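You operate a simulated robot arm through the tools that you are given. There is no shell and no other tool. Be economical: measure what you need, move in short steps, check, and stop when the job is done.

You are at the controls of a simulated robot arm. One attempt, no reset.

JOB
Put things in order on the top of the dining table. At the end: the blue ball of wool from the top of the dining table stands where the brown poster tube (marked "PRINTS") stood; the white cloth stands where the blue ball of wool stood; the brown wax pad stands on top of the green game box (marked "DOMINOES"); the brown poster tube stands where the brown wax pad stood; whatever was shut is shut again. Leave all else as you found it, and nothing knocked over.
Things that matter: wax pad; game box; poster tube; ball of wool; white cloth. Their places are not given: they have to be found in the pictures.

Only the result counts: the job must be done as asked and must still hold three seconds after the hand-in. Knocking over, shifting, dropping, spilling or breaking anything else fails it. Flat cloth is picked up by pressing the open fingertips on it (5 to 10 N) and closing them slowly along it; thin cloth reads only 2 to 8 mm in the jaws.

ROBOT AND FRAMES
A 6-joint arm with a two-finger parallel gripper, fixed in place. Base frame: the origin is at the foot of the arm, x ahead of it, y to its left, z up; the work surface is at about z = 0. Lengths are in m, angles in rad, forces in N, time in s.
With the tool pointing down near the work surface it reaches from about 0.18 to 0.46 m from the base axis. Its first joint turns from -1.222 to 1.222 rad. Payload 1.9 kg.
The TCP is the grasp point between the finger pads, 0.023 m short of the fingertips. In the tool frame z runs along the fingers and y along their closing line. The gripper opens to 0.094 m. The fingers are 0.038 m wide and 0.01 m thick; the gripper's body (0.054 by 0.096 m) begins 0.039 m behind the TCP.
Orientation is told as [roll, pitch, yaw] about the base's x, y, z axes, in that order, counted from this pose: with the fingers straight down and closing along the base's y, the tool's x points along the base's -x, its y along +y and its z along -z.

CONTROLS
- The arm moves only by the tool move_arm. Its argument "motion" is a list of rows, each a list of 3 entries, a list of its own where there are three numbers: the shift along the tool's x, y, z in units of 150 mm (1.0 is 150 mm), then the turn, a rotation vector about the tool's x, y, z in units of 90 degrees (1.0 is 90 degrees), then the gripper command, from -1 (shut) to 1 (fully open), values between in proportion. In form: [[[dx, dy, dz], [wx, wy, wz], claw], ...]. A call has 1 to 8 rows; each row is the pose to reach, as a shift and turn from the pose commanded when the call began, along the tool's axes at that moment. A call with a number of a shift or a turn outside -1 to 1 is refused whole. Each row takes 0.2 s and may step no farther than 0.05 m and 0.15 rad from the row before; otherwise, or with a gripper value out of range, the whole call is refused. A pose out of reach is approached as far as the arm can. The call stops where the force on the tool passes 40 N (or 10 N more than at its start, if that is more) or the arm is blocked; 0.2 s more then pass. Each finger travels about 0.108 m/s and halts on what it meets, pressing with about 35 N; the grip force reading is that of the motor and also rises with nothing between the fingers. The clock runs only during rows and for 0.2 s after the last one: add rows that repeat a pose to give the fingers time. It gives the time, the measured TCP pose, the force on the tool (base axes), the opening and the grip force at its end, in the units of the frame above (readings bear some noise), and new pictures: "pictures" is both (left out), scene, wrist or none.
- Cameras (640 x 400 px; columns grow to the right, rows downward): "scene" is fixed at [0.0381, 0.3114, 0.4218]; the picture's right is [-0.81, -0.59, 0.00], its down [-0.38, 0.52, -0.77] and it looks along [0.45, -0.62, -0.64] (base axes); focal length 214 px, centre (320, 200). "wrist" rides on the gripper at [-0.039, 0, -0.044] in the tool frame; the picture's right is [0.00, -1.00, 0.00], its down [0.97, 0.00, -0.24] and it looks along [0.24, 0.00, 0.97] (tool axes); focal length 218 px, centre (320, 200).
- pixel_to_xyz(camera, pixels): for up to 12 pixels [column, row] of the newest picture of that camera ("zoom" is the newest enlarged one), the place [x, y, z] in the base frame of the surface seen there, good to about 0.002 m, but the place of the scene camera against the robot may be out by one fixed shift of up to 0.012 m in any direction. It takes no simulated time.
- enlarge(camera, box): a new picture of the part [left, top, right, bottom] of that camera's present view, enlarged. It takes no simulated time.
- job_done(): hands the job in; it is judged then, once.

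Keep the steps short. Do not move on a guess: measure, check each grasp and each placing, and mend mistakes. In all there are 80 turns and 120 pictures (those below and enlarged ones count). Leave the gripper open and the arm clear of the work at the hand-in unless told otherwise, and finish with a single line.

The tools are called as a command line: name --argument value ..., lists and objects as JSON in quotes. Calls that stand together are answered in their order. move_arm: Moves the arm, as the interface text tells. Its arguments: {"type":"object","properties":{"motion":{"type":"array"},"pictures":{"type":"string","enum":["both","scene","wrist","none"]}},"required":["motion"]} The other tools are called the same way: pixel_to_xyz (camera, pixels) gives the place of the surface under pixels of a picture; enlarge (camera, box) takes an enlarged picture of a part of a camera's view; job_done () hands the job in.

At the start:

```text
time_s: 0.0
tool_pos: [0.2996, 0.1339, 0.2757]
tcp_rot: [0.003, 0.0, 0.001]
force: [0.5, 0.6, 0.1]
grip_width: 0.0941
gripper_force: 0.1
```

scene: 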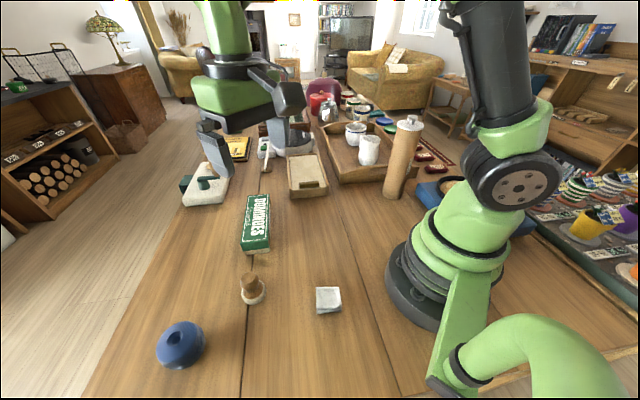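
wrist: 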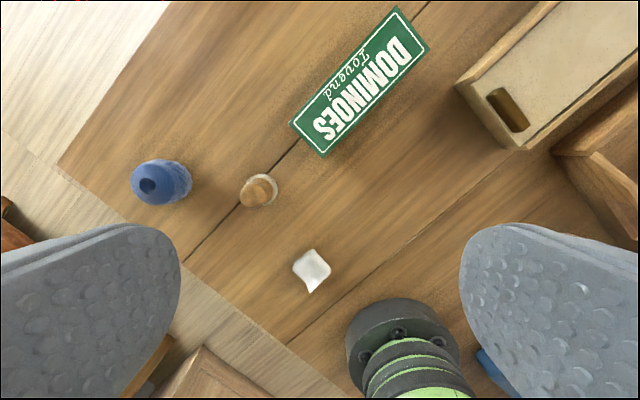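

I can see the blue wool near (181,345), a brown knob-like item at (252,290), the white cloth at (328,299), the green box at (256,223) and the tube at (403,158). I'll enlarge these areas to check them.

enlarge --camera "scene" --box '[140, 180, 360, 380]'

enlarge --camera "scene" --box '[240, 80, 480, 230]'

pixel_to_xyz --camera "scene" --pixels '[[181, 335], [178, 365], [252, 280], [253, 299], [328, 299], [253, 248], [262, 200], [409, 122], [392, 192], [300, 330], [316, 290], [341, 308]]'

pixel_to_xyz --camera "wrist" --pixels '[[148, 185], [175, 183], [255, 192], [270, 185], [312, 270], [326, 155], [290, 122], [430, 48], [395, 8], [360, 80], [320, 200], [300, 290]]'

```text
2.00 times, centred on (250, 280) of scene
```

zoom: 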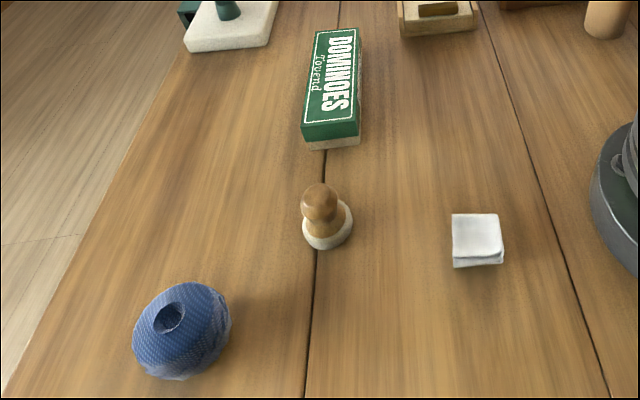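

```text
2.67 times, centred on (360, 155) of scene
```

zoom: 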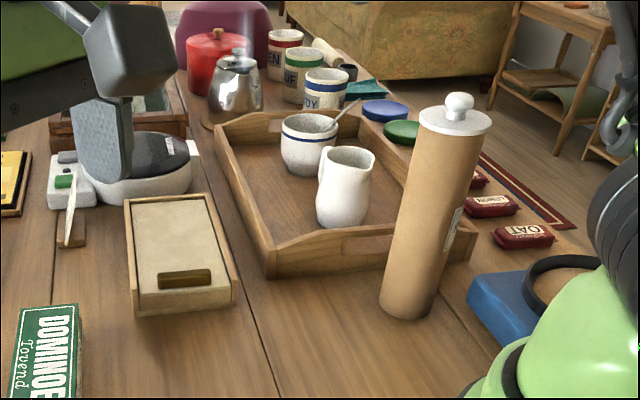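

```text
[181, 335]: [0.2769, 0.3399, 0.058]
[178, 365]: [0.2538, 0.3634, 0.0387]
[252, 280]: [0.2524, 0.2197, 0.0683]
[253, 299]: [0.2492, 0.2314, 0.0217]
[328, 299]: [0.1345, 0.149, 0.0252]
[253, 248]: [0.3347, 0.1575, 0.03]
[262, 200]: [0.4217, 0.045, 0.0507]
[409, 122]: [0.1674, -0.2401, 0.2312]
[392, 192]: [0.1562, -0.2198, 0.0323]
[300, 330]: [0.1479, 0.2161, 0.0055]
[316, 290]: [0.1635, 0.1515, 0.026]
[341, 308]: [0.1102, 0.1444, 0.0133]
```

```text
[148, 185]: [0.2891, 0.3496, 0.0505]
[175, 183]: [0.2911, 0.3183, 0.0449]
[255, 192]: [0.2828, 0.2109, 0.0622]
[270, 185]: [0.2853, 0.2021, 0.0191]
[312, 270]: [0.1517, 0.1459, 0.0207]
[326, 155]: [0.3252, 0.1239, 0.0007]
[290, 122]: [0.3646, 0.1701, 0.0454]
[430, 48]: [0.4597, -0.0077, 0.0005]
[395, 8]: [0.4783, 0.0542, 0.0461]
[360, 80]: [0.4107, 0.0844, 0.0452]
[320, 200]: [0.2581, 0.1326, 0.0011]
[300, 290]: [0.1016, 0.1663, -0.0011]
```

The brown knobbed item with a felt base at (252,290) is the wax pad. The cloth is folded small, and the tube stands upright with a lid. I'll move above the wax pad to measure it from the wrist.

move_arm --motion '[[[0.04, 0.16, 0.17], [0, 0, 0], 1], [[0.08, 0.32, 0.34], [0, 0, 0], 1], [[0.13, 0.47, 0.5], [0, 0, 0], 1], [[0.13, 0.47, 0.5], [0, 0, 0], 1]]'

```text
time_s: 1.0
tool_pos: [0.2803, 0.2062, 0.2026]
tcp_rot: [0.003, -0.001, 0.001]
force: [-0.2, -0.4, 1.0]
grip_width: 0.0941
gripper_force: 0.0
```

scene: 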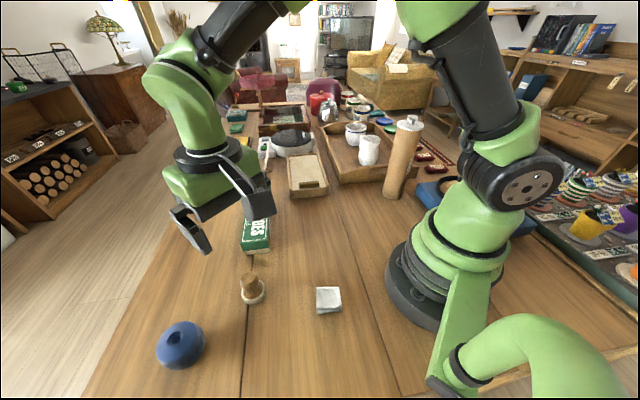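
wrist: 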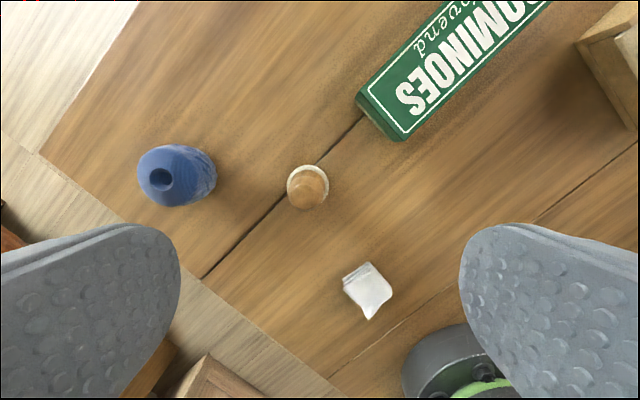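

Clear view here. I'll measure the wax pad edges, the box corners and the wool from this picture.

enlarge --camera "wrist" --box '[230, 120, 390, 220]'

enlarge --camera "wrist" --box '[110, 130, 238, 220]'

pixel_to_xyz --camera "wrist" --pixels '[[308, 187], [290, 188], [308, 167], [325, 178], [160, 178], [142, 178], [180, 148], [210, 175], [185, 202], [401, 138], [360, 95], [367, 290]]'

```text
4.00 times, centred on (310, 170) of wrist
```

zoom: 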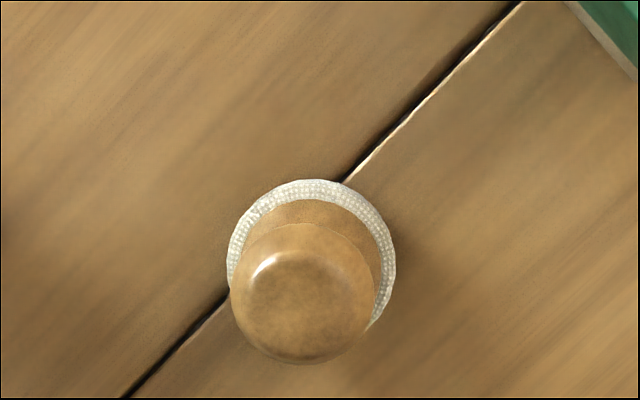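

```text
4.44 times, centred on (174, 175) of wrist
```

zoom: 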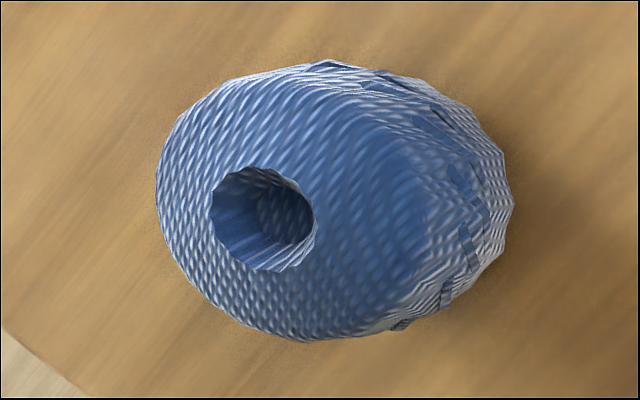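

```text
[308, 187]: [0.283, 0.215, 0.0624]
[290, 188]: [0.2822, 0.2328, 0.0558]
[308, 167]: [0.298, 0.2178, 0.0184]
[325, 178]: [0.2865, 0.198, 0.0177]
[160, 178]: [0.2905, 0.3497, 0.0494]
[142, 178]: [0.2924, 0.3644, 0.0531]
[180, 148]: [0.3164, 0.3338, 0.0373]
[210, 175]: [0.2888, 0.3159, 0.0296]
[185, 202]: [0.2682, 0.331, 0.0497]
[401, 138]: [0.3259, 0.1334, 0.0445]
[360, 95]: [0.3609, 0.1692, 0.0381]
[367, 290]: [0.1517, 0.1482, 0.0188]
```

The wax pad is centred at about (0.279, 0.219). Its base is 46 mm across, its knob 32 mm, and it stands about 65 mm tall. I'll descend over the knob with the fingers open.

move_arm --motion '[[[0.009, 0.085, 0.2], [0, 0, 0], 1], [[0.009, 0.085, 0.45], [0, 0, 0], 1], [[0.009, 0.085, 0.7], [0, 0, 0], 1], [[0.009, 0.085, 0.9], [0, 0, 0], 1], [[0.009, 0.085, 1.0], [0, 0, 0], 1]]'

```text
time_s: 2.2
tool_pos: [0.2783, 0.2177, 0.0514]
tcp_rot: [0.002, 0.001, 0.001]
force: [0.3, -0.4, -0.7]
grip_width: 0.094
gripper_force: 0.2
```

scene: 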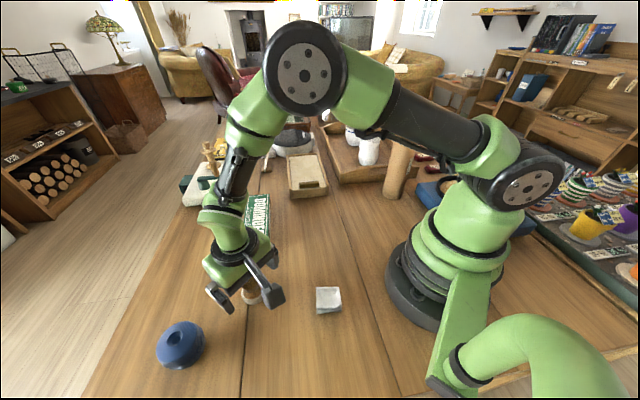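
wrist: 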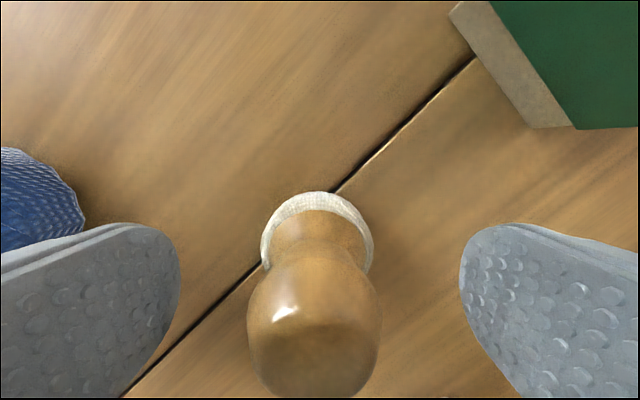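

The knob sits between the fingers at (315,320), so I'll close.

move_arm --motion '[[[0, 0, 0], [0, 0, 0], -1], [[0, 0, 0], [0, 0, 0], -1], [[0, 0, 0], [0, 0, 0], -1], [[0, 0, 0], [0, 0, 0], -1]]' --pictures "wrist"

```text
time_s: 3.2
tool_pos: [0.2793, 0.2183, 0.0513]
tcp_rot: [0.001, -0.001, 0.001]
force: [-0.8, -0.5, -0.7]
grip_width: 0.0317
gripper_force: 34.3
```

wrist: 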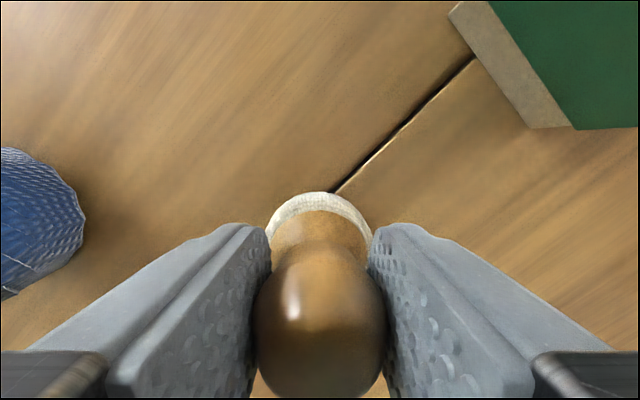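

The knob is held at 31.7 mm. I'll lift, then carry it over the box centre at about (0.402, 0.093).

move_arm --motion '[[[0, 0, -0.2], [0, 0, 0], -1], [[0, 0, -0.45], [0, 0, 0], -1], [[0, 0, -0.65], [0, 0, 0], -1], [[-0.2, -0.2, -0.65], [0, 0, 0], -1], [[-0.4, -0.4, -0.65], [0, 0, 0], -1], [[-0.6, -0.6, -0.65], [0, 0, 0], -1], [[-0.81, -0.83, -0.65], [0, 0, 0], -1], [[-0.81, -0.83, -0.65], [0, 0, 0], -1]]'

```text
time_s: 5.0
tool_pos: [0.399, 0.0915, 0.1504]
tcp_rot: [0.002, 0.001, 0.002]
force: [-0.5, -0.2, -0.2]
grip_width: 0.0002
gripper_force: 34.9
```

scene: 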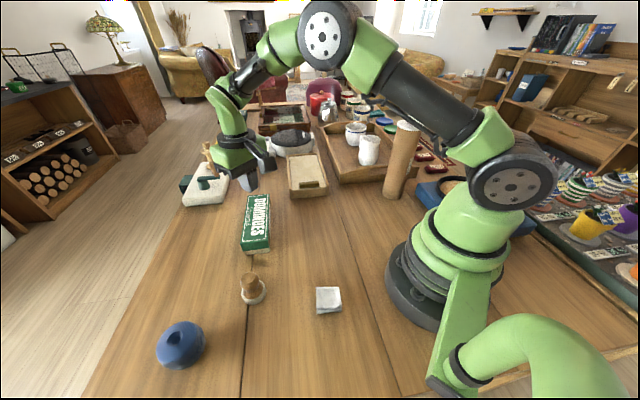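
wrist: 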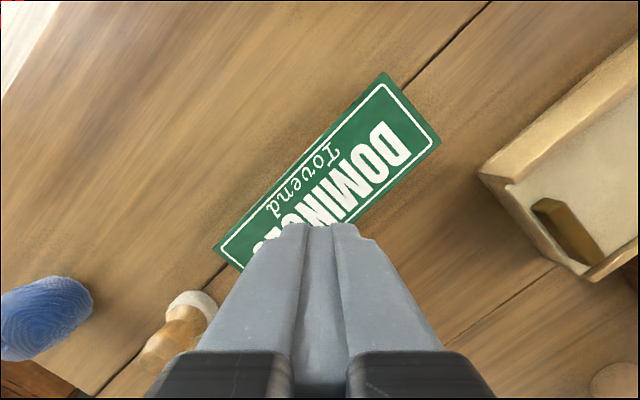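

The grip reads 0 mm, so the knob slipped out. The pad still stands near (252,290). I'll look closer at its shape and position.

enlarge --camera "scene" --box '[220, 262, 284, 312]'

enlarge --camera "wrist" --box '[120, 270, 248, 390]'

pixel_to_xyz --camera "scene" --pixels '[[252, 278], [252, 285], [252, 290], [252, 294], [252, 298], [252, 302], [250, 274], [263, 290], [242, 295], [245, 305]]'

```text
8.00 times, centred on (252, 287) of scene
```

zoom: 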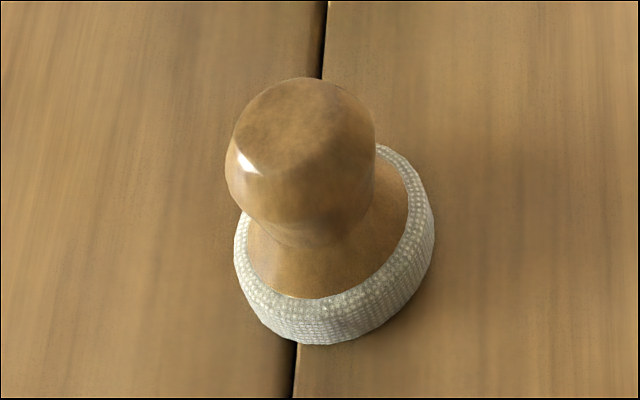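

```text
3.33 times, centred on (184, 330) of wrist
```

zoom: 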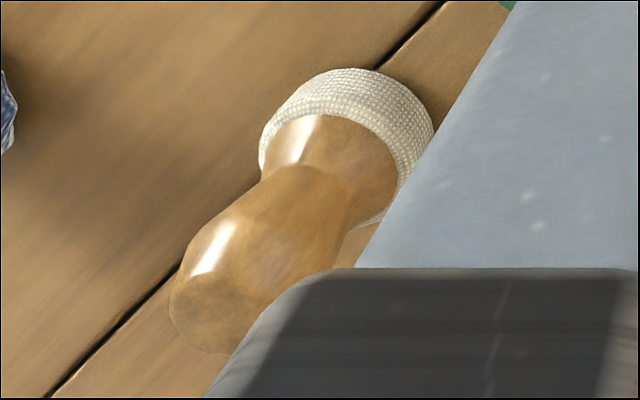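

```text
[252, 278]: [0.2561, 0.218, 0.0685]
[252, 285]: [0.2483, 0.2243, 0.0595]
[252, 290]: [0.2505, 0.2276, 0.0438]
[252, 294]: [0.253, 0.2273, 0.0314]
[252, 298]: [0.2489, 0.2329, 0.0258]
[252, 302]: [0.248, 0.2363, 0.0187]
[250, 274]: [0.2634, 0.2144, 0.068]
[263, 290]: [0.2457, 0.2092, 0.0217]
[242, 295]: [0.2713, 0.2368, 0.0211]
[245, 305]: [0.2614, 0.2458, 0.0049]
```

The pad is still upright where it was, but the rounded knob is slippery. Next I'll grip the felt base (46 mm): with the TCP at z≈0.028 the palm still clears the 63 mm top. I'll go back above it first and re-measure.

move_arm --motion '[[[0.2, 0.21, 0], [0, 0, 0], 1], [[0.4, 0.42, 0], [0, 0, 0], 1], [[0.6, 0.63, 0], [0, 0, 0], 1], [[0.8, 0.85, 0], [0, 0, 0], 1], [[0.8, 0.85, 0.15], [0, 0, 0], 1], [[0.8, 0.85, 0.15], [0, 0, 0], 1]]' --pictures "wrist"

```text
time_s: 6.4
tool_pos: [0.2784, 0.2186, 0.1267]
tcp_rot: [0.002, -0.001, 0.0]
force: [0.0, -0.8, -0.1]
grip_width: 0.0941
gripper_force: 0.2
```

wrist: 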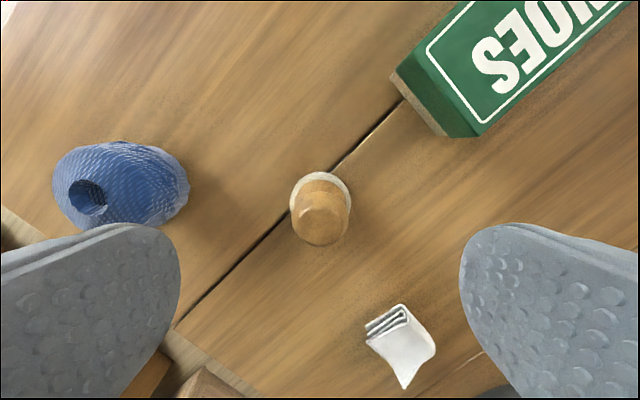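

The base is centred at col 321, giving about (0.278, 0.218). I'll descend to z≈0.028.

move_arm --motion '[[[0, 0, 0.22], [0, 0, 0], 1], [[0, 0, 0.44], [0, 0, 0], 1], [[0, 0, 0.58], [0, 0, 0], 1], [[0, 0, 0.66], [0, 0, 0], 1], [[0, 0, 0.66], [0, 0, 0], 1]]' --pictures "wrist"

```text
time_s: 7.6
tool_pos: [0.2759, 0.2199, 0.0271]
tcp_rot: [0.002, -0.001, 0.0]
force: [0.0, -0.8, -0.1]
grip_width: 0.094
gripper_force: 0.0
```

wrist: 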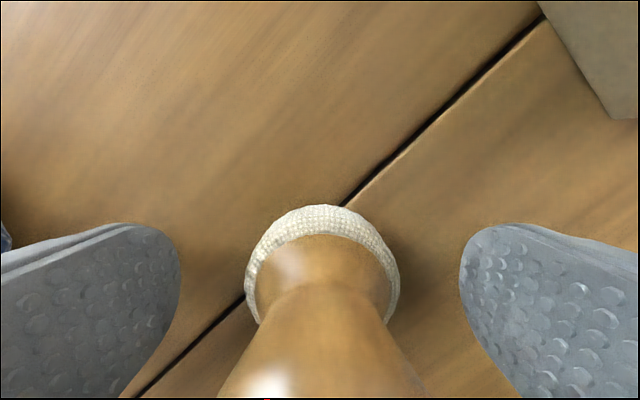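

No contact, and the pad is centred. I'll close on the base and lift gently by 20 mm.

move_arm --motion '[[[0, 0, 0], [0, 0, 0], -1], [[0, 0, 0], [0, 0, 0], -1], [[0, 0, 0], [0, 0, 0], -1], [[0, 0, 0], [0, 0, 0], -1], [[0, 0, -0.05], [0, 0, 0], -1], [[0, 0, -0.1], [0, 0, 0], -1], [[0, 0, -0.15], [0, 0, 0], -1]]' --pictures "both"

```text
time_s: 9.2
tool_pos: [0.2785, 0.2196, 0.0498]
tcp_rot: [0.003, -0.002, 0.0]
force: [-0.1, 0.0, 0.0]
grip_width: 0.0436
gripper_force: 35.3
```

scene: 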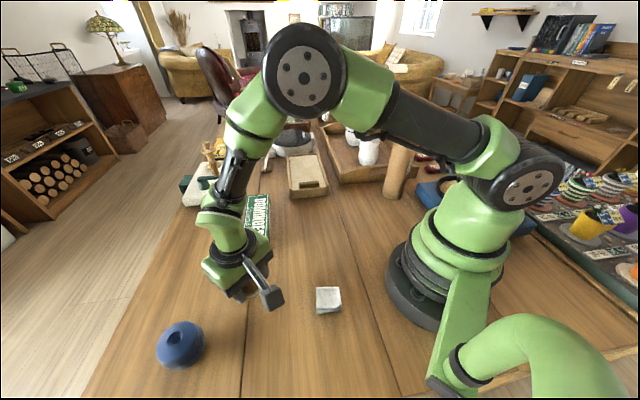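
wrist: 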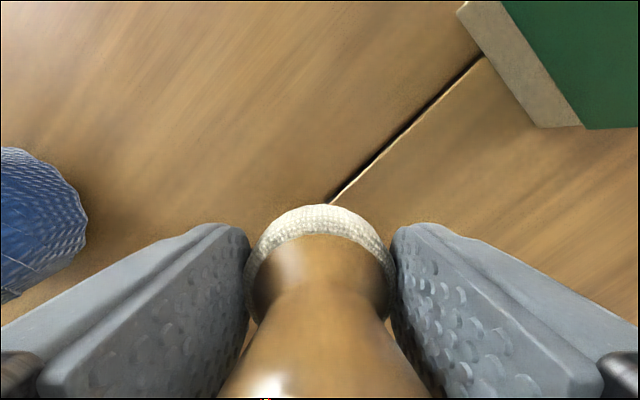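

The base is held at 43.6 mm and rises with the hand. I'll lift higher and carry it over the box.

move_arm --motion '[[[0, 0, -0.2], [0, 0, 0], -1], [[0, 0, -0.4], [0, 0, 0], -1], [[0, 0, -0.55], [0, 0, 0], -1], [[-0.2, -0.21, -0.55], [0, 0, 0], -1], [[-0.4, -0.42, -0.55], [0, 0, 0], -1], [[-0.61, -0.63, -0.55], [0, 0, 0], -1], [[-0.82, -0.84, -0.55], [0, 0, 0], -1], [[-0.82, -0.84, -0.55], [0, 0, 0], -1]]'

```text
time_s: 11.0
tool_pos: [0.4034, 0.0921, 0.1309]
tcp_rot: [0.002, 0.001, 0.0]
force: [0.0, 0.8, -0.1]
grip_width: 0.0444
gripper_force: 34.7
```

scene: 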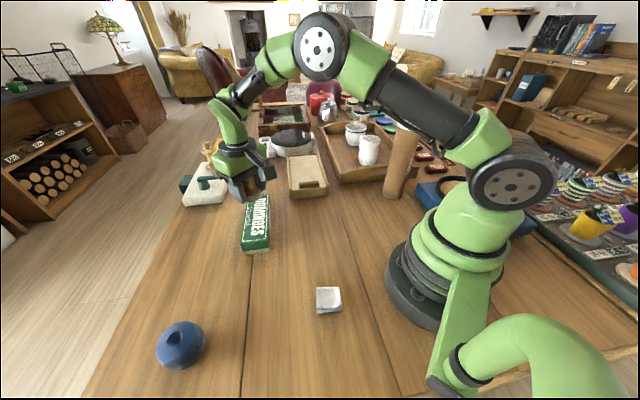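
wrist: 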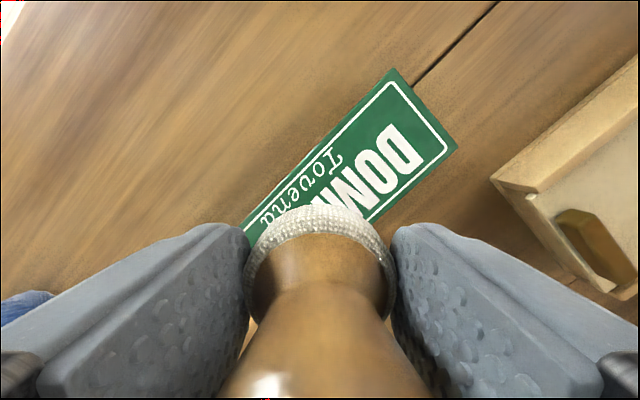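

Still held. I'll check the box edges in this picture before lowering.

pixel_to_xyz --camera "wrist" --pixels '[[396, 74], [452, 147], [248, 228], [400, 110], [370, 217], [490, 178], [558, 225]]'

```text
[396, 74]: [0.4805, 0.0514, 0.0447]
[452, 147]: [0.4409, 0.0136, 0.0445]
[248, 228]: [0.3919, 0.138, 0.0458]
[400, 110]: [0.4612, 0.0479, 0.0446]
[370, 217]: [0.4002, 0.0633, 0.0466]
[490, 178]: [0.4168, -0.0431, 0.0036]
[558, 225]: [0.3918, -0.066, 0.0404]
```

The box centre works out at (0.403, 0.091), right below the hand. I'll lower to contact in small steps.

move_arm --motion '[[[0, 0, 0.15], [0, 0, 0], -1], [[0, 0, 0.28], [0, 0, 0], -1], [[0, 0, 0.35], [0, 0, 0], -1], [[0, 0, 0.37], [0, 0, 0], -1], [[0, 0, 0.385], [0, 0, 0], -1], [[0, 0, 0.385], [0, 0, 0], -1]]' --pictures "scene"

```text
time_s: 12.4
tool_pos: [0.4024, 0.0943, 0.0757]
tcp_rot: [0.003, 0.001, -0.001]
force: [1.0, 0.8, 0.0]
grip_width: 0.0441
gripper_force: 35.0
```

scene: 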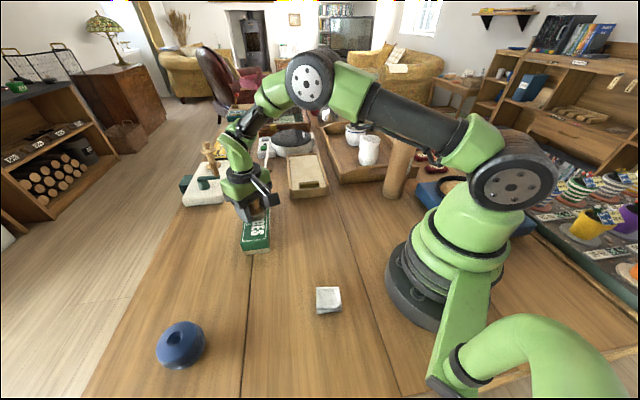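

No contact force yet at z=0.0757. I'll go down a few more millimetres.

move_arm --motion '[[[0, 0, 0.01], [0, 0, 0], -1], [[0, 0, 0.02], [0, 0, 0], -1], [[0, 0, 0.02], [0, 0, 0], -1]]' --pictures "none"

```text
time_s: 13.2
tool_pos: [0.4041, 0.0951, 0.0711]
tcp_rot: [0.003, -0.001, -0.001]
force: [-2.4, 0.2, 9.9]
grip_width: 0.044
gripper_force: 35.1
```

The force is 9.9 N upward, so it's seated. I'll release and rise.

move_arm --motion '[[[0, 0, 0.015], [0, 0, 0], 0.2], [[0, 0, 0.015], [0, 0, 0], 0.6], [[0, 0, 0.015], [0, 0, 0], 1], [[0, 0, 0.01], [0, 0, 0], 1], [[0, 0, -0.1], [0, 0, 0], 1], [[0, 0, -0.35], [0, 0, 0], 1], [[0, 0, -0.6], [0, 0, 0], 1], [[0, 0, -0.6], [0, 0, 0], 1]]'

```text
time_s: 15.0
tool_pos: [0.4009, 0.0925, 0.1618]
tcp_rot: [0.001, -0.001, -0.002]
force: [-0.4, -0.5, -0.3]
grip_width: 0.094
gripper_force: 0.1
```

scene: 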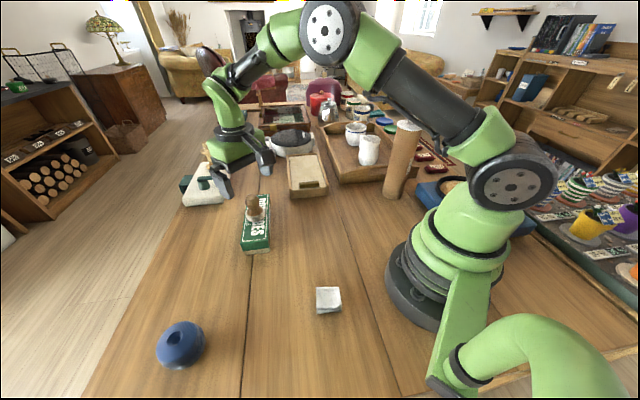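
wrist: 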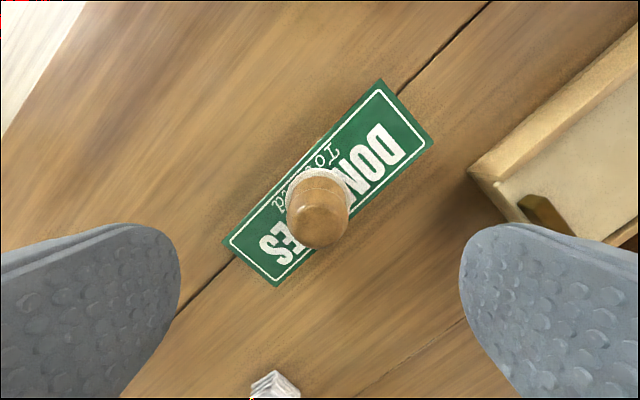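

The wax pad stands on the box. Next is the tube: I'll rise, retract and swing towards it to get a wrist view.

move_arm --motion '[[[0.1, -0.1, -0.2], [0, 0, 0], 1], [[0.25, -0.2, -0.4], [0, 0, 0], 1], [[0.4, -0.35, -0.6], [0, 0, 0], 1], [[0.55, -0.5, -0.75], [0, 0, 0], 1], [[0.7, -0.7, -0.9], [0, 0, 0], 1], [[0.8, -0.85, -1], [0, 0, 0], 1], [[0.85, -1, -1], [0, 0, 0], 1], [[0.85, -1, -1], [0, 0, 0], 1]]' --pictures "both"

```text
time_s: 16.8
tool_pos: [0.2751, -0.0566, 0.31]
tcp_rot: [0.001, 0.0, 0.002]
force: [0.0, 0.0, -0.6]
grip_width: 0.0939
gripper_force: 0.0
```

scene: 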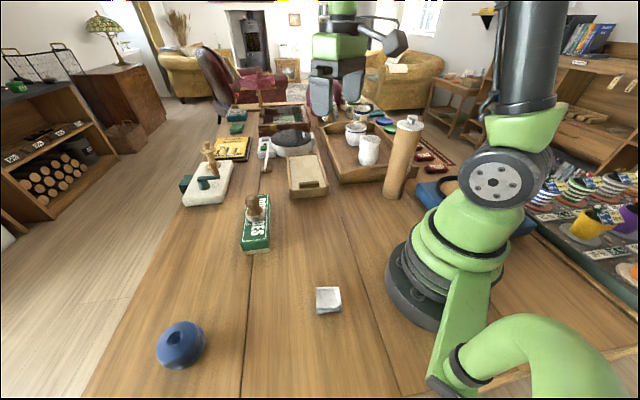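
wrist: 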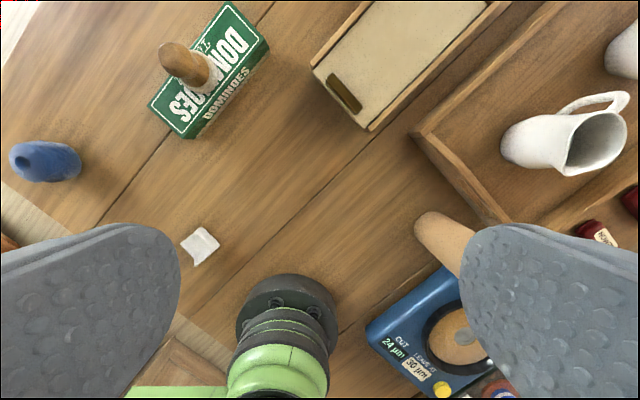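

The tube is partly hidden behind the right finger. I'll enlarge the scene view for its lid and base, and probe its edges.

enlarge --camera "scene" --box '[360, 105, 460, 215]'

pixel_to_xyz --camera "scene" --pixels '[[410, 117], [408, 124], [408, 129], [406, 137], [403, 150], [396, 175], [391, 196], [398, 127], [418, 131], [383, 190], [400, 194], [393, 199]]'

pixel_to_xyz --camera "wrist" --pixels '[[445, 240], [430, 214], [415, 225], [455, 270], [375, 330], [445, 268], [480, 222], [410, 132], [350, 180], [440, 360]]'

```text
3.64 times, centred on (410, 160) of scene
```

zoom: 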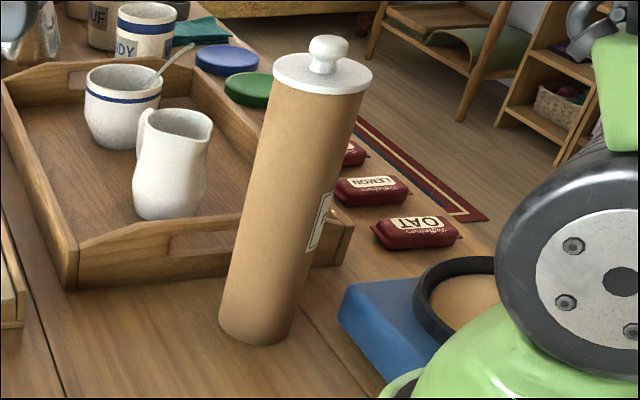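

```text
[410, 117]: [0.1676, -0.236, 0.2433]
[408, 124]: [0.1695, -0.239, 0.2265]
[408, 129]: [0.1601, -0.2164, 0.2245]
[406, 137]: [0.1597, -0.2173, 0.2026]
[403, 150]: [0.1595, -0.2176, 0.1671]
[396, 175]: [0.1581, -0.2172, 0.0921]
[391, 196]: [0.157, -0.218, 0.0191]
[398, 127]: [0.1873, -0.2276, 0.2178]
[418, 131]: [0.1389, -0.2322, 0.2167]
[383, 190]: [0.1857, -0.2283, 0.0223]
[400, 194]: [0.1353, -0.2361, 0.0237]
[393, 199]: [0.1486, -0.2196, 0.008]
```

```text
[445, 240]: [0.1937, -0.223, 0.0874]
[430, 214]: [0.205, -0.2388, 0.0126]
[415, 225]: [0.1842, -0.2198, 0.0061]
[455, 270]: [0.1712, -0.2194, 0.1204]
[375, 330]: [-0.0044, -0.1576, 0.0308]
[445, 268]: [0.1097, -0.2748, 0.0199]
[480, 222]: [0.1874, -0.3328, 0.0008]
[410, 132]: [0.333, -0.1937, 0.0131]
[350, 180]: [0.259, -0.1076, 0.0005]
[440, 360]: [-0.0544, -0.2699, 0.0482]
```

The tube comes out at about (0.176, -0.246), radius 28 mm, about 0.24 tall with a slightly wider lid, so I want the body and not the lid. I plan a tilted side grip with the fingers pointing outward, straddling the tube from above. First I'll yaw towards it, staying high.

move_arm --motion '[[[0.108, -0.12, -0.133], [0, 0, 0.0756], 1], [[0.216, -0.245, -0.133], [0, 0, 0.151], 1], [[0.324, -0.367, -0.133], [0, 0, 0.227], 1], [[0.432, -0.49, -0.133], [0, 0, 0.302], 1], [[0.54, -0.61, -0.133], [0, 0, 0.378], 1], [[0.648, -0.735, -0.133], [0, 0, 0.454], 1], [[0.756, -0.857, -0.133], [0, 0, 0.53], 1], [[0.864, -0.98, -0.133], [0, 0, 0.605], 1]]'

```text
time_s: 18.6
tool_pos: [0.1445, -0.2044, 0.3297]
tcp_rot: [0.001, 0.003, -0.952]
force: [-0.2, 0.1, -0.1]
grip_width: 0.0937
gripper_force: 0.2
```

scene: 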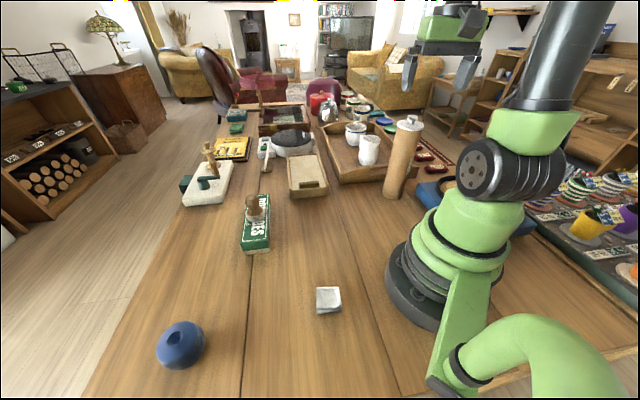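
wrist: 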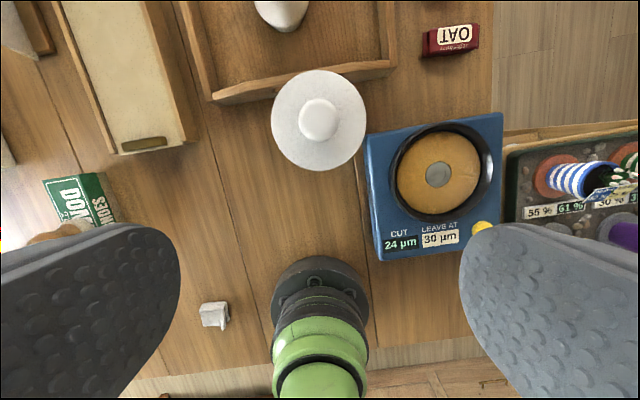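

The lid is centred at col 319, row 120, giving r≈0.305 along the -0.952 direction with a lid radius of 31 mm. The hand is aligned with it, so I'll tilt the tool outward in small steps, above and short of the tube.

move_arm --motion '[[[0, 0, 0], [0, -0.09, 0], 1], [[0, 0, 0], [0, -0.18, 0], 1], [[0, 0, 0], [0, -0.27, 0], 1], [[0, 0, 0], [0, -0.36, 0], 1], [[0, 0, 0], [0, -0.45, 0], 1], [[0, 0, 0], [0, -0.54, 0], 1], [[0, 0, 0], [0, -0.63, 0], 1], [[0, 0, 0], [0, -0.72, 0], 1]]'

```text
time_s: 20.4
tool_pos: [0.1546, -0.2169, 0.3524]
tcp_rot: [0.006, -1.129, -0.955]
force: [0.7, 0.6, -0.3]
grip_width: 0.094
gripper_force: 0.1
out of reach, approached as far as the arm can: row 7, 8
```

scene: 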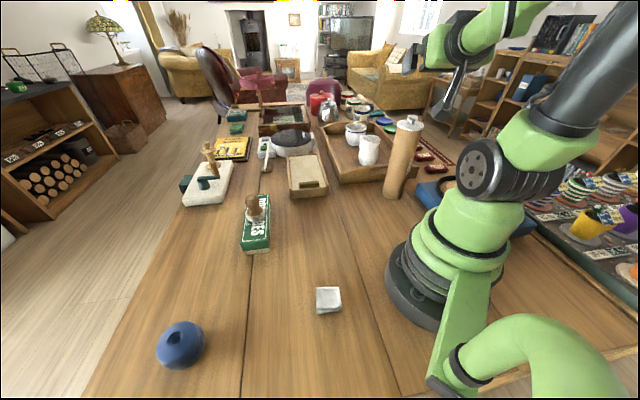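
wrist: 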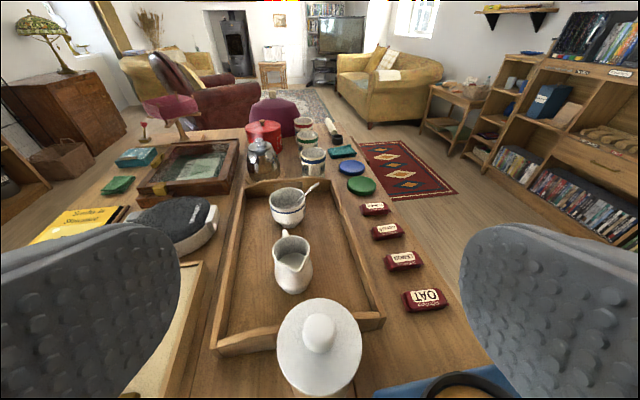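

It reached a 65° tilt at r=0.266, z=0.352 and straddles the tube direction well. I'll test whether it can go further out and down, still above the lid.

move_arm --motion '[[[0.08, 0, 0.11], [0, 0, 0], 1], [[0.15, 0, 0.22], [0, 0, 0], 1], [[0.228, 0, 0.329], [0, 0, 0], 1], [[0.228, 0, 0.329], [0, 0, 0], 1]]' --pictures "wrist"

```text
time_s: 21.4
tool_pos: [0.1784, -0.2506, 0.3069]
tcp_rot: [0.003, -1.131, -0.952]
force: [0.0, 0.5, -0.3]
grip_width: 0.094
gripper_force: 0.0
out of reach, approached as far as the arm can: row 1, 2, 3, 4
```

wrist: 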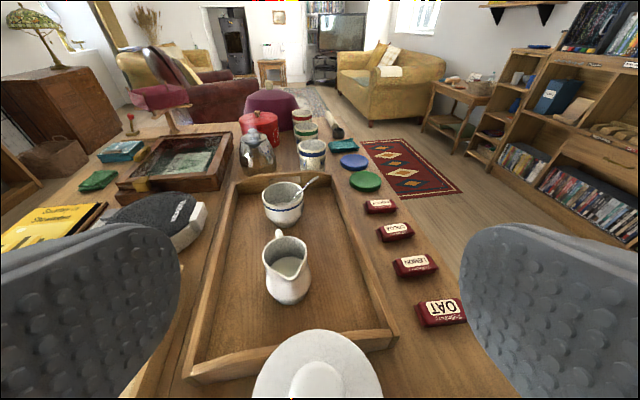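

At this tilt the arm can't fold in enough radially. A tangential approach, with the wrist swung to the +x/+y side, puts the wrist in an easier place. I'll turn the tilted tool about the vertical by -90° above the tube, in two calls.

move_arm --motion '[[[-0.1, 0, -0.05], [0.08, 0, 0.038], 1], [[-0.18, 0, -0.085], [0.161, 0, 0.076], 1], [[-0.18, 0, -0.085], [0.242, 0, 0.114], 1], [[-0.18, 0, -0.085], [0.323, 0, 0.152], 1], [[-0.18, 0, -0.085], [0.404, 0, 0.19], 1], [[-0.18, 0, -0.085], [0.485, 0, 0.228], 1], [[-0.18, 0, -0.085], [0.565, 0, 0.267], 1], [[-0.18, 0, -0.085], [0.645, 0, 0.305], 1]]'

```text
time_s: 23.2
tool_pos: [0.1759, -0.2486, 0.3369]
tcp_rot: [0.0, -1.126, -2.072]
force: [0.6, -0.8, 0.1]
grip_width: 0.0937
gripper_force: 0.0
```

scene: 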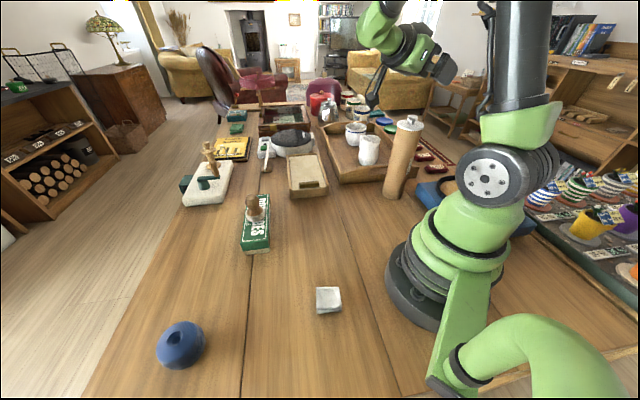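
wrist: 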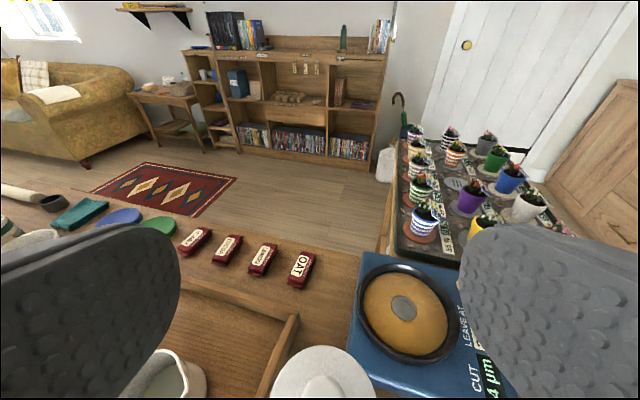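

The pose is reached exactly, so the arm is comfortable here. I'll check where the pitcher and tray edge are relative to the left finger before descending.

pixel_to_xyz --camera "wrist" --pixels '[[190, 370], [170, 358], [323, 375], [323, 350], [280, 385], [365, 385], [295, 318], [270, 390], [345, 355]]'

pixel_to_xyz --camera "scene" --pixels '[[368, 137], [368, 150], [360, 160], [378, 140], [385, 180]]'

```text
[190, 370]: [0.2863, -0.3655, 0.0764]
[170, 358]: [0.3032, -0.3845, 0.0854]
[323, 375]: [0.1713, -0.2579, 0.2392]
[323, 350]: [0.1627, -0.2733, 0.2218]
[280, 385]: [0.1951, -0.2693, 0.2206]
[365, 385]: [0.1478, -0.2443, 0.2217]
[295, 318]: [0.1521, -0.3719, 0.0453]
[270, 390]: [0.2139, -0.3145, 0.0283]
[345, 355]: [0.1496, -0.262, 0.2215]
```

```text
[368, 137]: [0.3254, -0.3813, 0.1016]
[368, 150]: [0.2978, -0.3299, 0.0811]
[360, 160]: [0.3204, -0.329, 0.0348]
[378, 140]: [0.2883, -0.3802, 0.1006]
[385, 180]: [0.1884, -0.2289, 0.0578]
```

Everything has clearance: the pitcher is at (0.31, -0.36) and the tube centre is refined to (0.1775, -0.247). I'll back off 16 mm so the palm clears the lid, then start descending with the fingers straddling the tube.

move_arm --motion '[[[0.046, 0, -0.098], [0, 0, 0], 1], [[0.166, 0, -0.041], [0, 0, 0], 1], [[0.287, 0, 0.016], [0, 0, 0], 1], [[0.407, 0, 0.073], [0, 0, 0], 1], [[0.407, 0, 0.073], [0, 0, 0], 1]]'

```text
time_s: 24.4
tool_pos: [0.1861, -0.2353, 0.2779]
tcp_rot: [0.001, -1.128, -2.074]
force: [0.5, -0.5, -0.1]
grip_width: 0.094
gripper_force: 0.0
```

scene: 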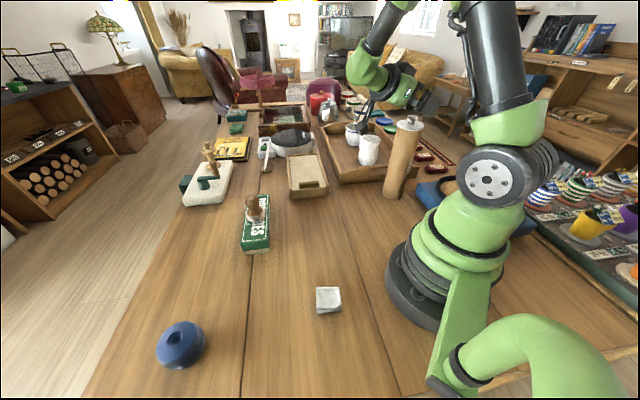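
wrist: 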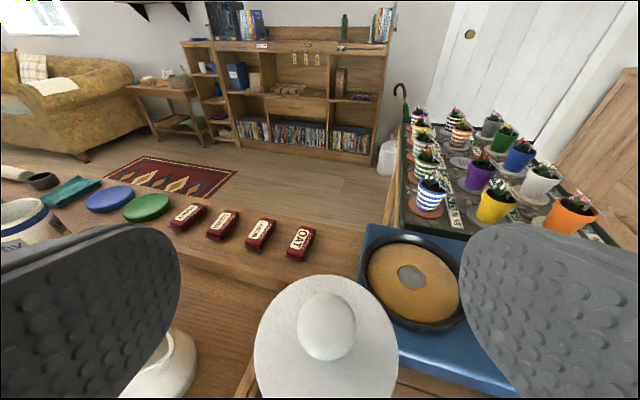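

The lid is centred at col 326. I'll back off 4 mm more for palm clearance and continue down to z≈0.15.

move_arm --motion '[[[0.011, 0, -0.024], [0, 0, 0], 1], [[0.131, 0, 0.033], [0, 0, 0], 1], [[0.252, 0, 0.09], [0, 0, 0], 1], [[0.372, 0, 0.147], [0, 0, 0], 1], [[0.493, 0, 0.203], [0, 0, 0], 1], [[0.614, 0, 0.26], [0, 0, 0], 1], [[0.734, 0, 0.317], [0, 0, 0], 1], [[0.79, 0, 0.343], [0, 0, 0], 1]]'

```text
time_s: 26.2
tool_pos: [0.1879, -0.2325, 0.1483]
tcp_rot: [0.005, -1.126, -2.073]
force: [0.2, -0.6, 0.1]
grip_width: 0.0942
gripper_force: 0.0
```

scene: 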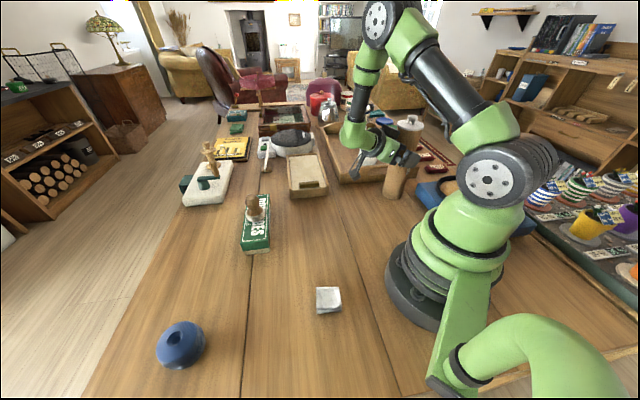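
wrist: 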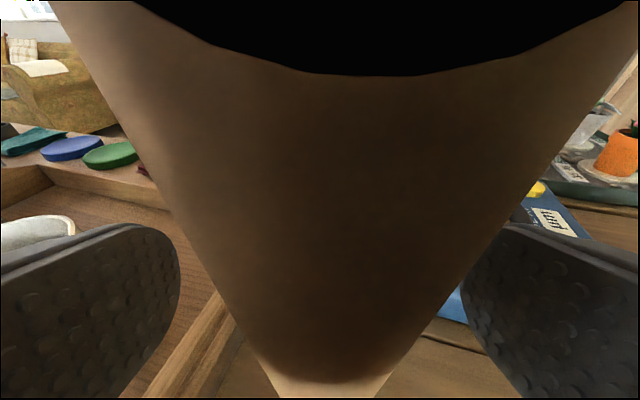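

The tube is untouched and centred at col ~329. I'll go forward 5 mm with a small lateral correction, then close.

move_arm --motion '[[[-0.014, -0.018, 0.03], [0, 0, 0], 1], [[-0.014, -0.018, 0.03], [0, 0, 0], 0.5], [[-0.014, -0.018, 0.03], [0, 0, 0], 0.3], [[-0.014, -0.018, 0.03], [0, 0, 0], -1], [[-0.014, -0.018, 0.03], [0, 0, 0], -1], [[-0.014, -0.018, 0.03], [0, 0, 0], -1]]'

```text
time_s: 27.6
tool_pos: [0.1826, -0.2363, 0.1492]
tcp_rot: [0.001, -1.129, -2.072]
force: [0.0, -0.5, 0.6]
grip_width: 0.0586
gripper_force: 34.6
```

scene: 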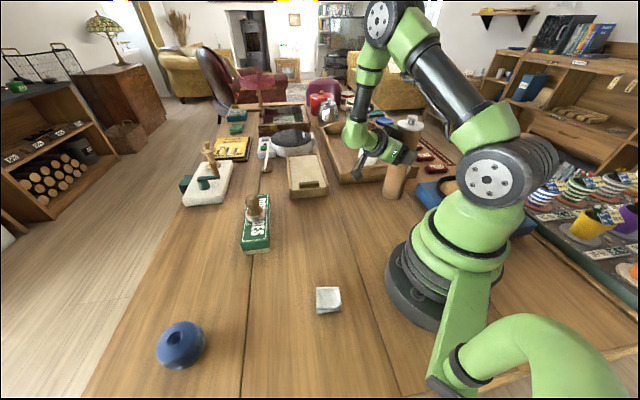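
wrist: 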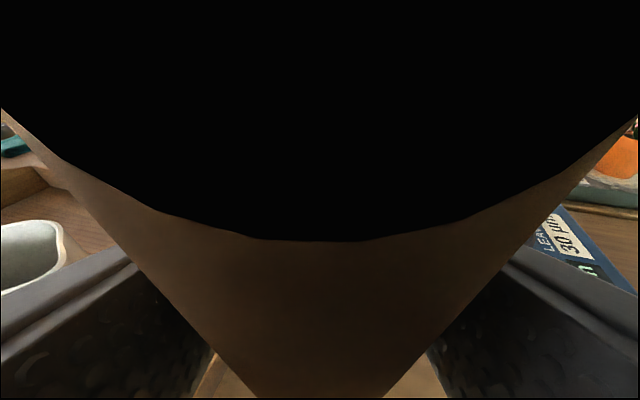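

It's gripped at 58.6 mm on the body and the tube is still upright. I'll lift slowly by 30 mm.

move_arm --motion '[[[-0.045, 0, -0.021], [0, 0, 0], -1], [[-0.09, 0, -0.043], [0, 0, 0], -1], [[-0.135, 0, -0.064], [0, 0, 0], -1], [[-0.18, 0, -0.085], [0, 0, 0], -1], [[-0.18, 0, -0.085], [0, 0, 0], -1]]' --pictures "scene"

enlarge --camera "scene" --box '[320, 95, 480, 215]'

```text
time_s: 28.8
tool_pos: [0.182, -0.2361, 0.178]
tcp_rot: [0.001, -1.126, -2.073]
force: [0.3, 0.1, -0.5]
grip_width: 0.0587
gripper_force: 35.1
```

scene: 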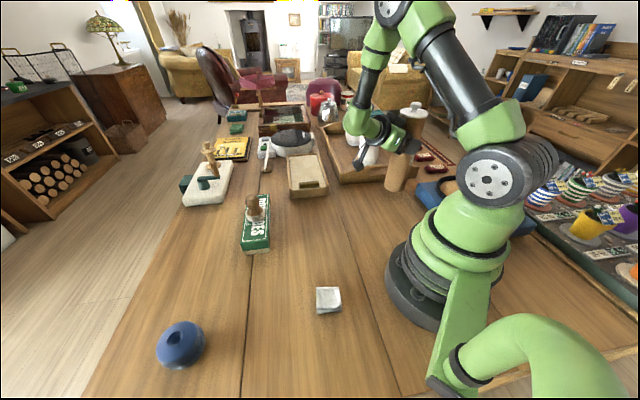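

```text
3.33 times, centred on (400, 155) of scene
```

zoom: 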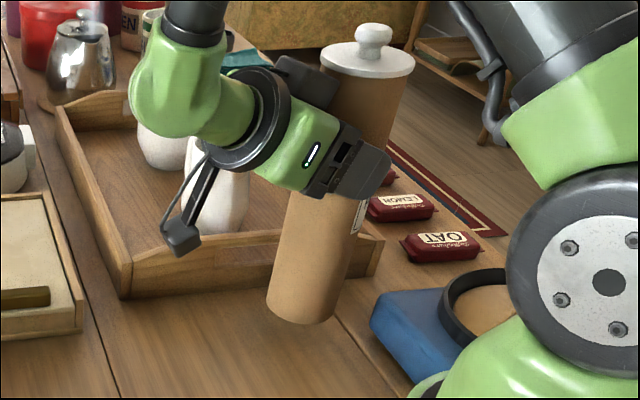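

The tube is lifted with its lid on. I'll carry it in an arc about the base towards the wax pad's old spot, staying high. First quarter of the arc now.

move_arm --motion '[[[-0.151, 0, -0.071], [0, 0, 0], -1], [[-0.301, 0, -0.142], [0, 0, 0], -1], [[-0.224, 0.091, -0.306], [-0.058, 0, -0.0273], -1], [[-0.143, 0.165, -0.479], [-0.116, 0, -0.0547], -1], [[-0.058, 0.218, -0.659], [-0.174, 0, -0.082], -1], [[0.03, 0.251, -0.845], [-0.2316, 0, -0.1094], -1], [[0.03, 0.251, -0.845], [-0.2316, 0, -0.1094], -1]]' --pictures "scene"

```text
time_s: 30.4
tool_pos: [0.2721, -0.1522, 0.2291]
tcp_rot: [0.004, -1.129, -1.671]
force: [-0.8, -0.3, -1.7]
grip_width: 0.0589
gripper_force: 35.1
```

scene: 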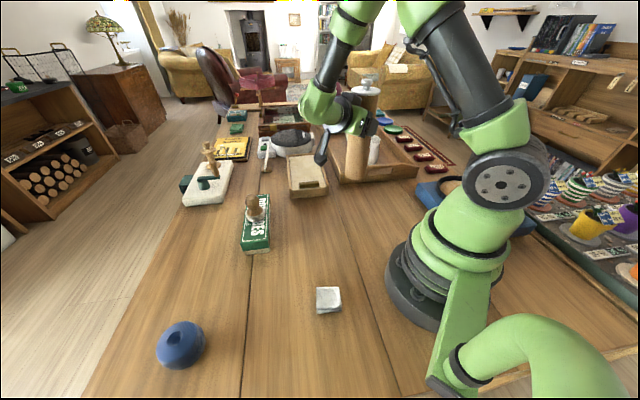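

Held steady. Continuing the arc.

move_arm --motion '[[[0.081, 0.094, -0.172], [-0.058, 0, -0.0273], -1], [[0.166, 0.169, -0.352], [-0.116, 0, -0.0547], -1], [[0.255, 0.223, -0.541], [-0.174, 0, -0.082], -1], [[0.347, 0.257, -0.735], [-0.2316, 0, -0.1094], -1], [[0.441, 0.269, -0.933], [-0.2895, 0, -0.1367], -1], [[0.441, 0.269, -0.933], [-0.2895, 0, -0.1367], -1]]' --pictures "scene"

```text
time_s: 31.8
tool_pos: [0.327, 0.0003, 0.2292]
tcp_rot: [0.003, -1.129, -1.168]
force: [-0.3, 0.1, -1.3]
grip_width: 0.0588
gripper_force: 34.6
```

scene: 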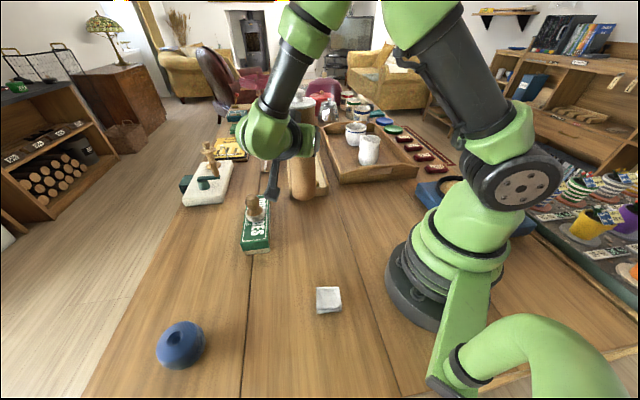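

The tube bottom is at z≈0.08 and the wax pad top at 0.108, so I'll keep the radius at 0.327 to pass it with about 25 mm of lateral clearance.

move_arm --motion '[[[0.088, 0.075, -0.186], [-0.0576, 0, -0.0272], -1], [[0.178, 0.129, -0.376], [-0.1151, 0, -0.0544], -1], [[0.27, 0.162, -0.571], [-0.1727, 0, -0.0816], -1], [[0.362, 0.173, -0.767], [-0.2302, 0, -0.1087], -1], [[0.455, 0.163, -0.964], [-0.2878, 0, -0.1359], -1], [[0.455, 0.163, -0.964], [-0.2878, 0, -0.1359], -1]]'

```text
time_s: 33.2
tool_pos: [0.2851, 0.1561, 0.2286]
tcp_rot: [0.003, -1.129, -0.669]
force: [0.1, -0.6, -0.8]
grip_width: 0.0587
gripper_force: 35.4
```

scene: 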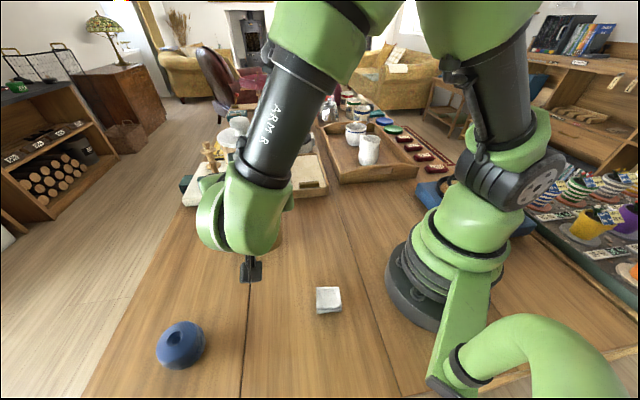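
wrist: 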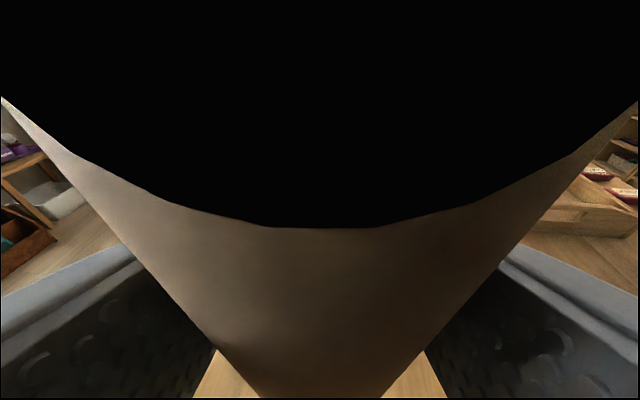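

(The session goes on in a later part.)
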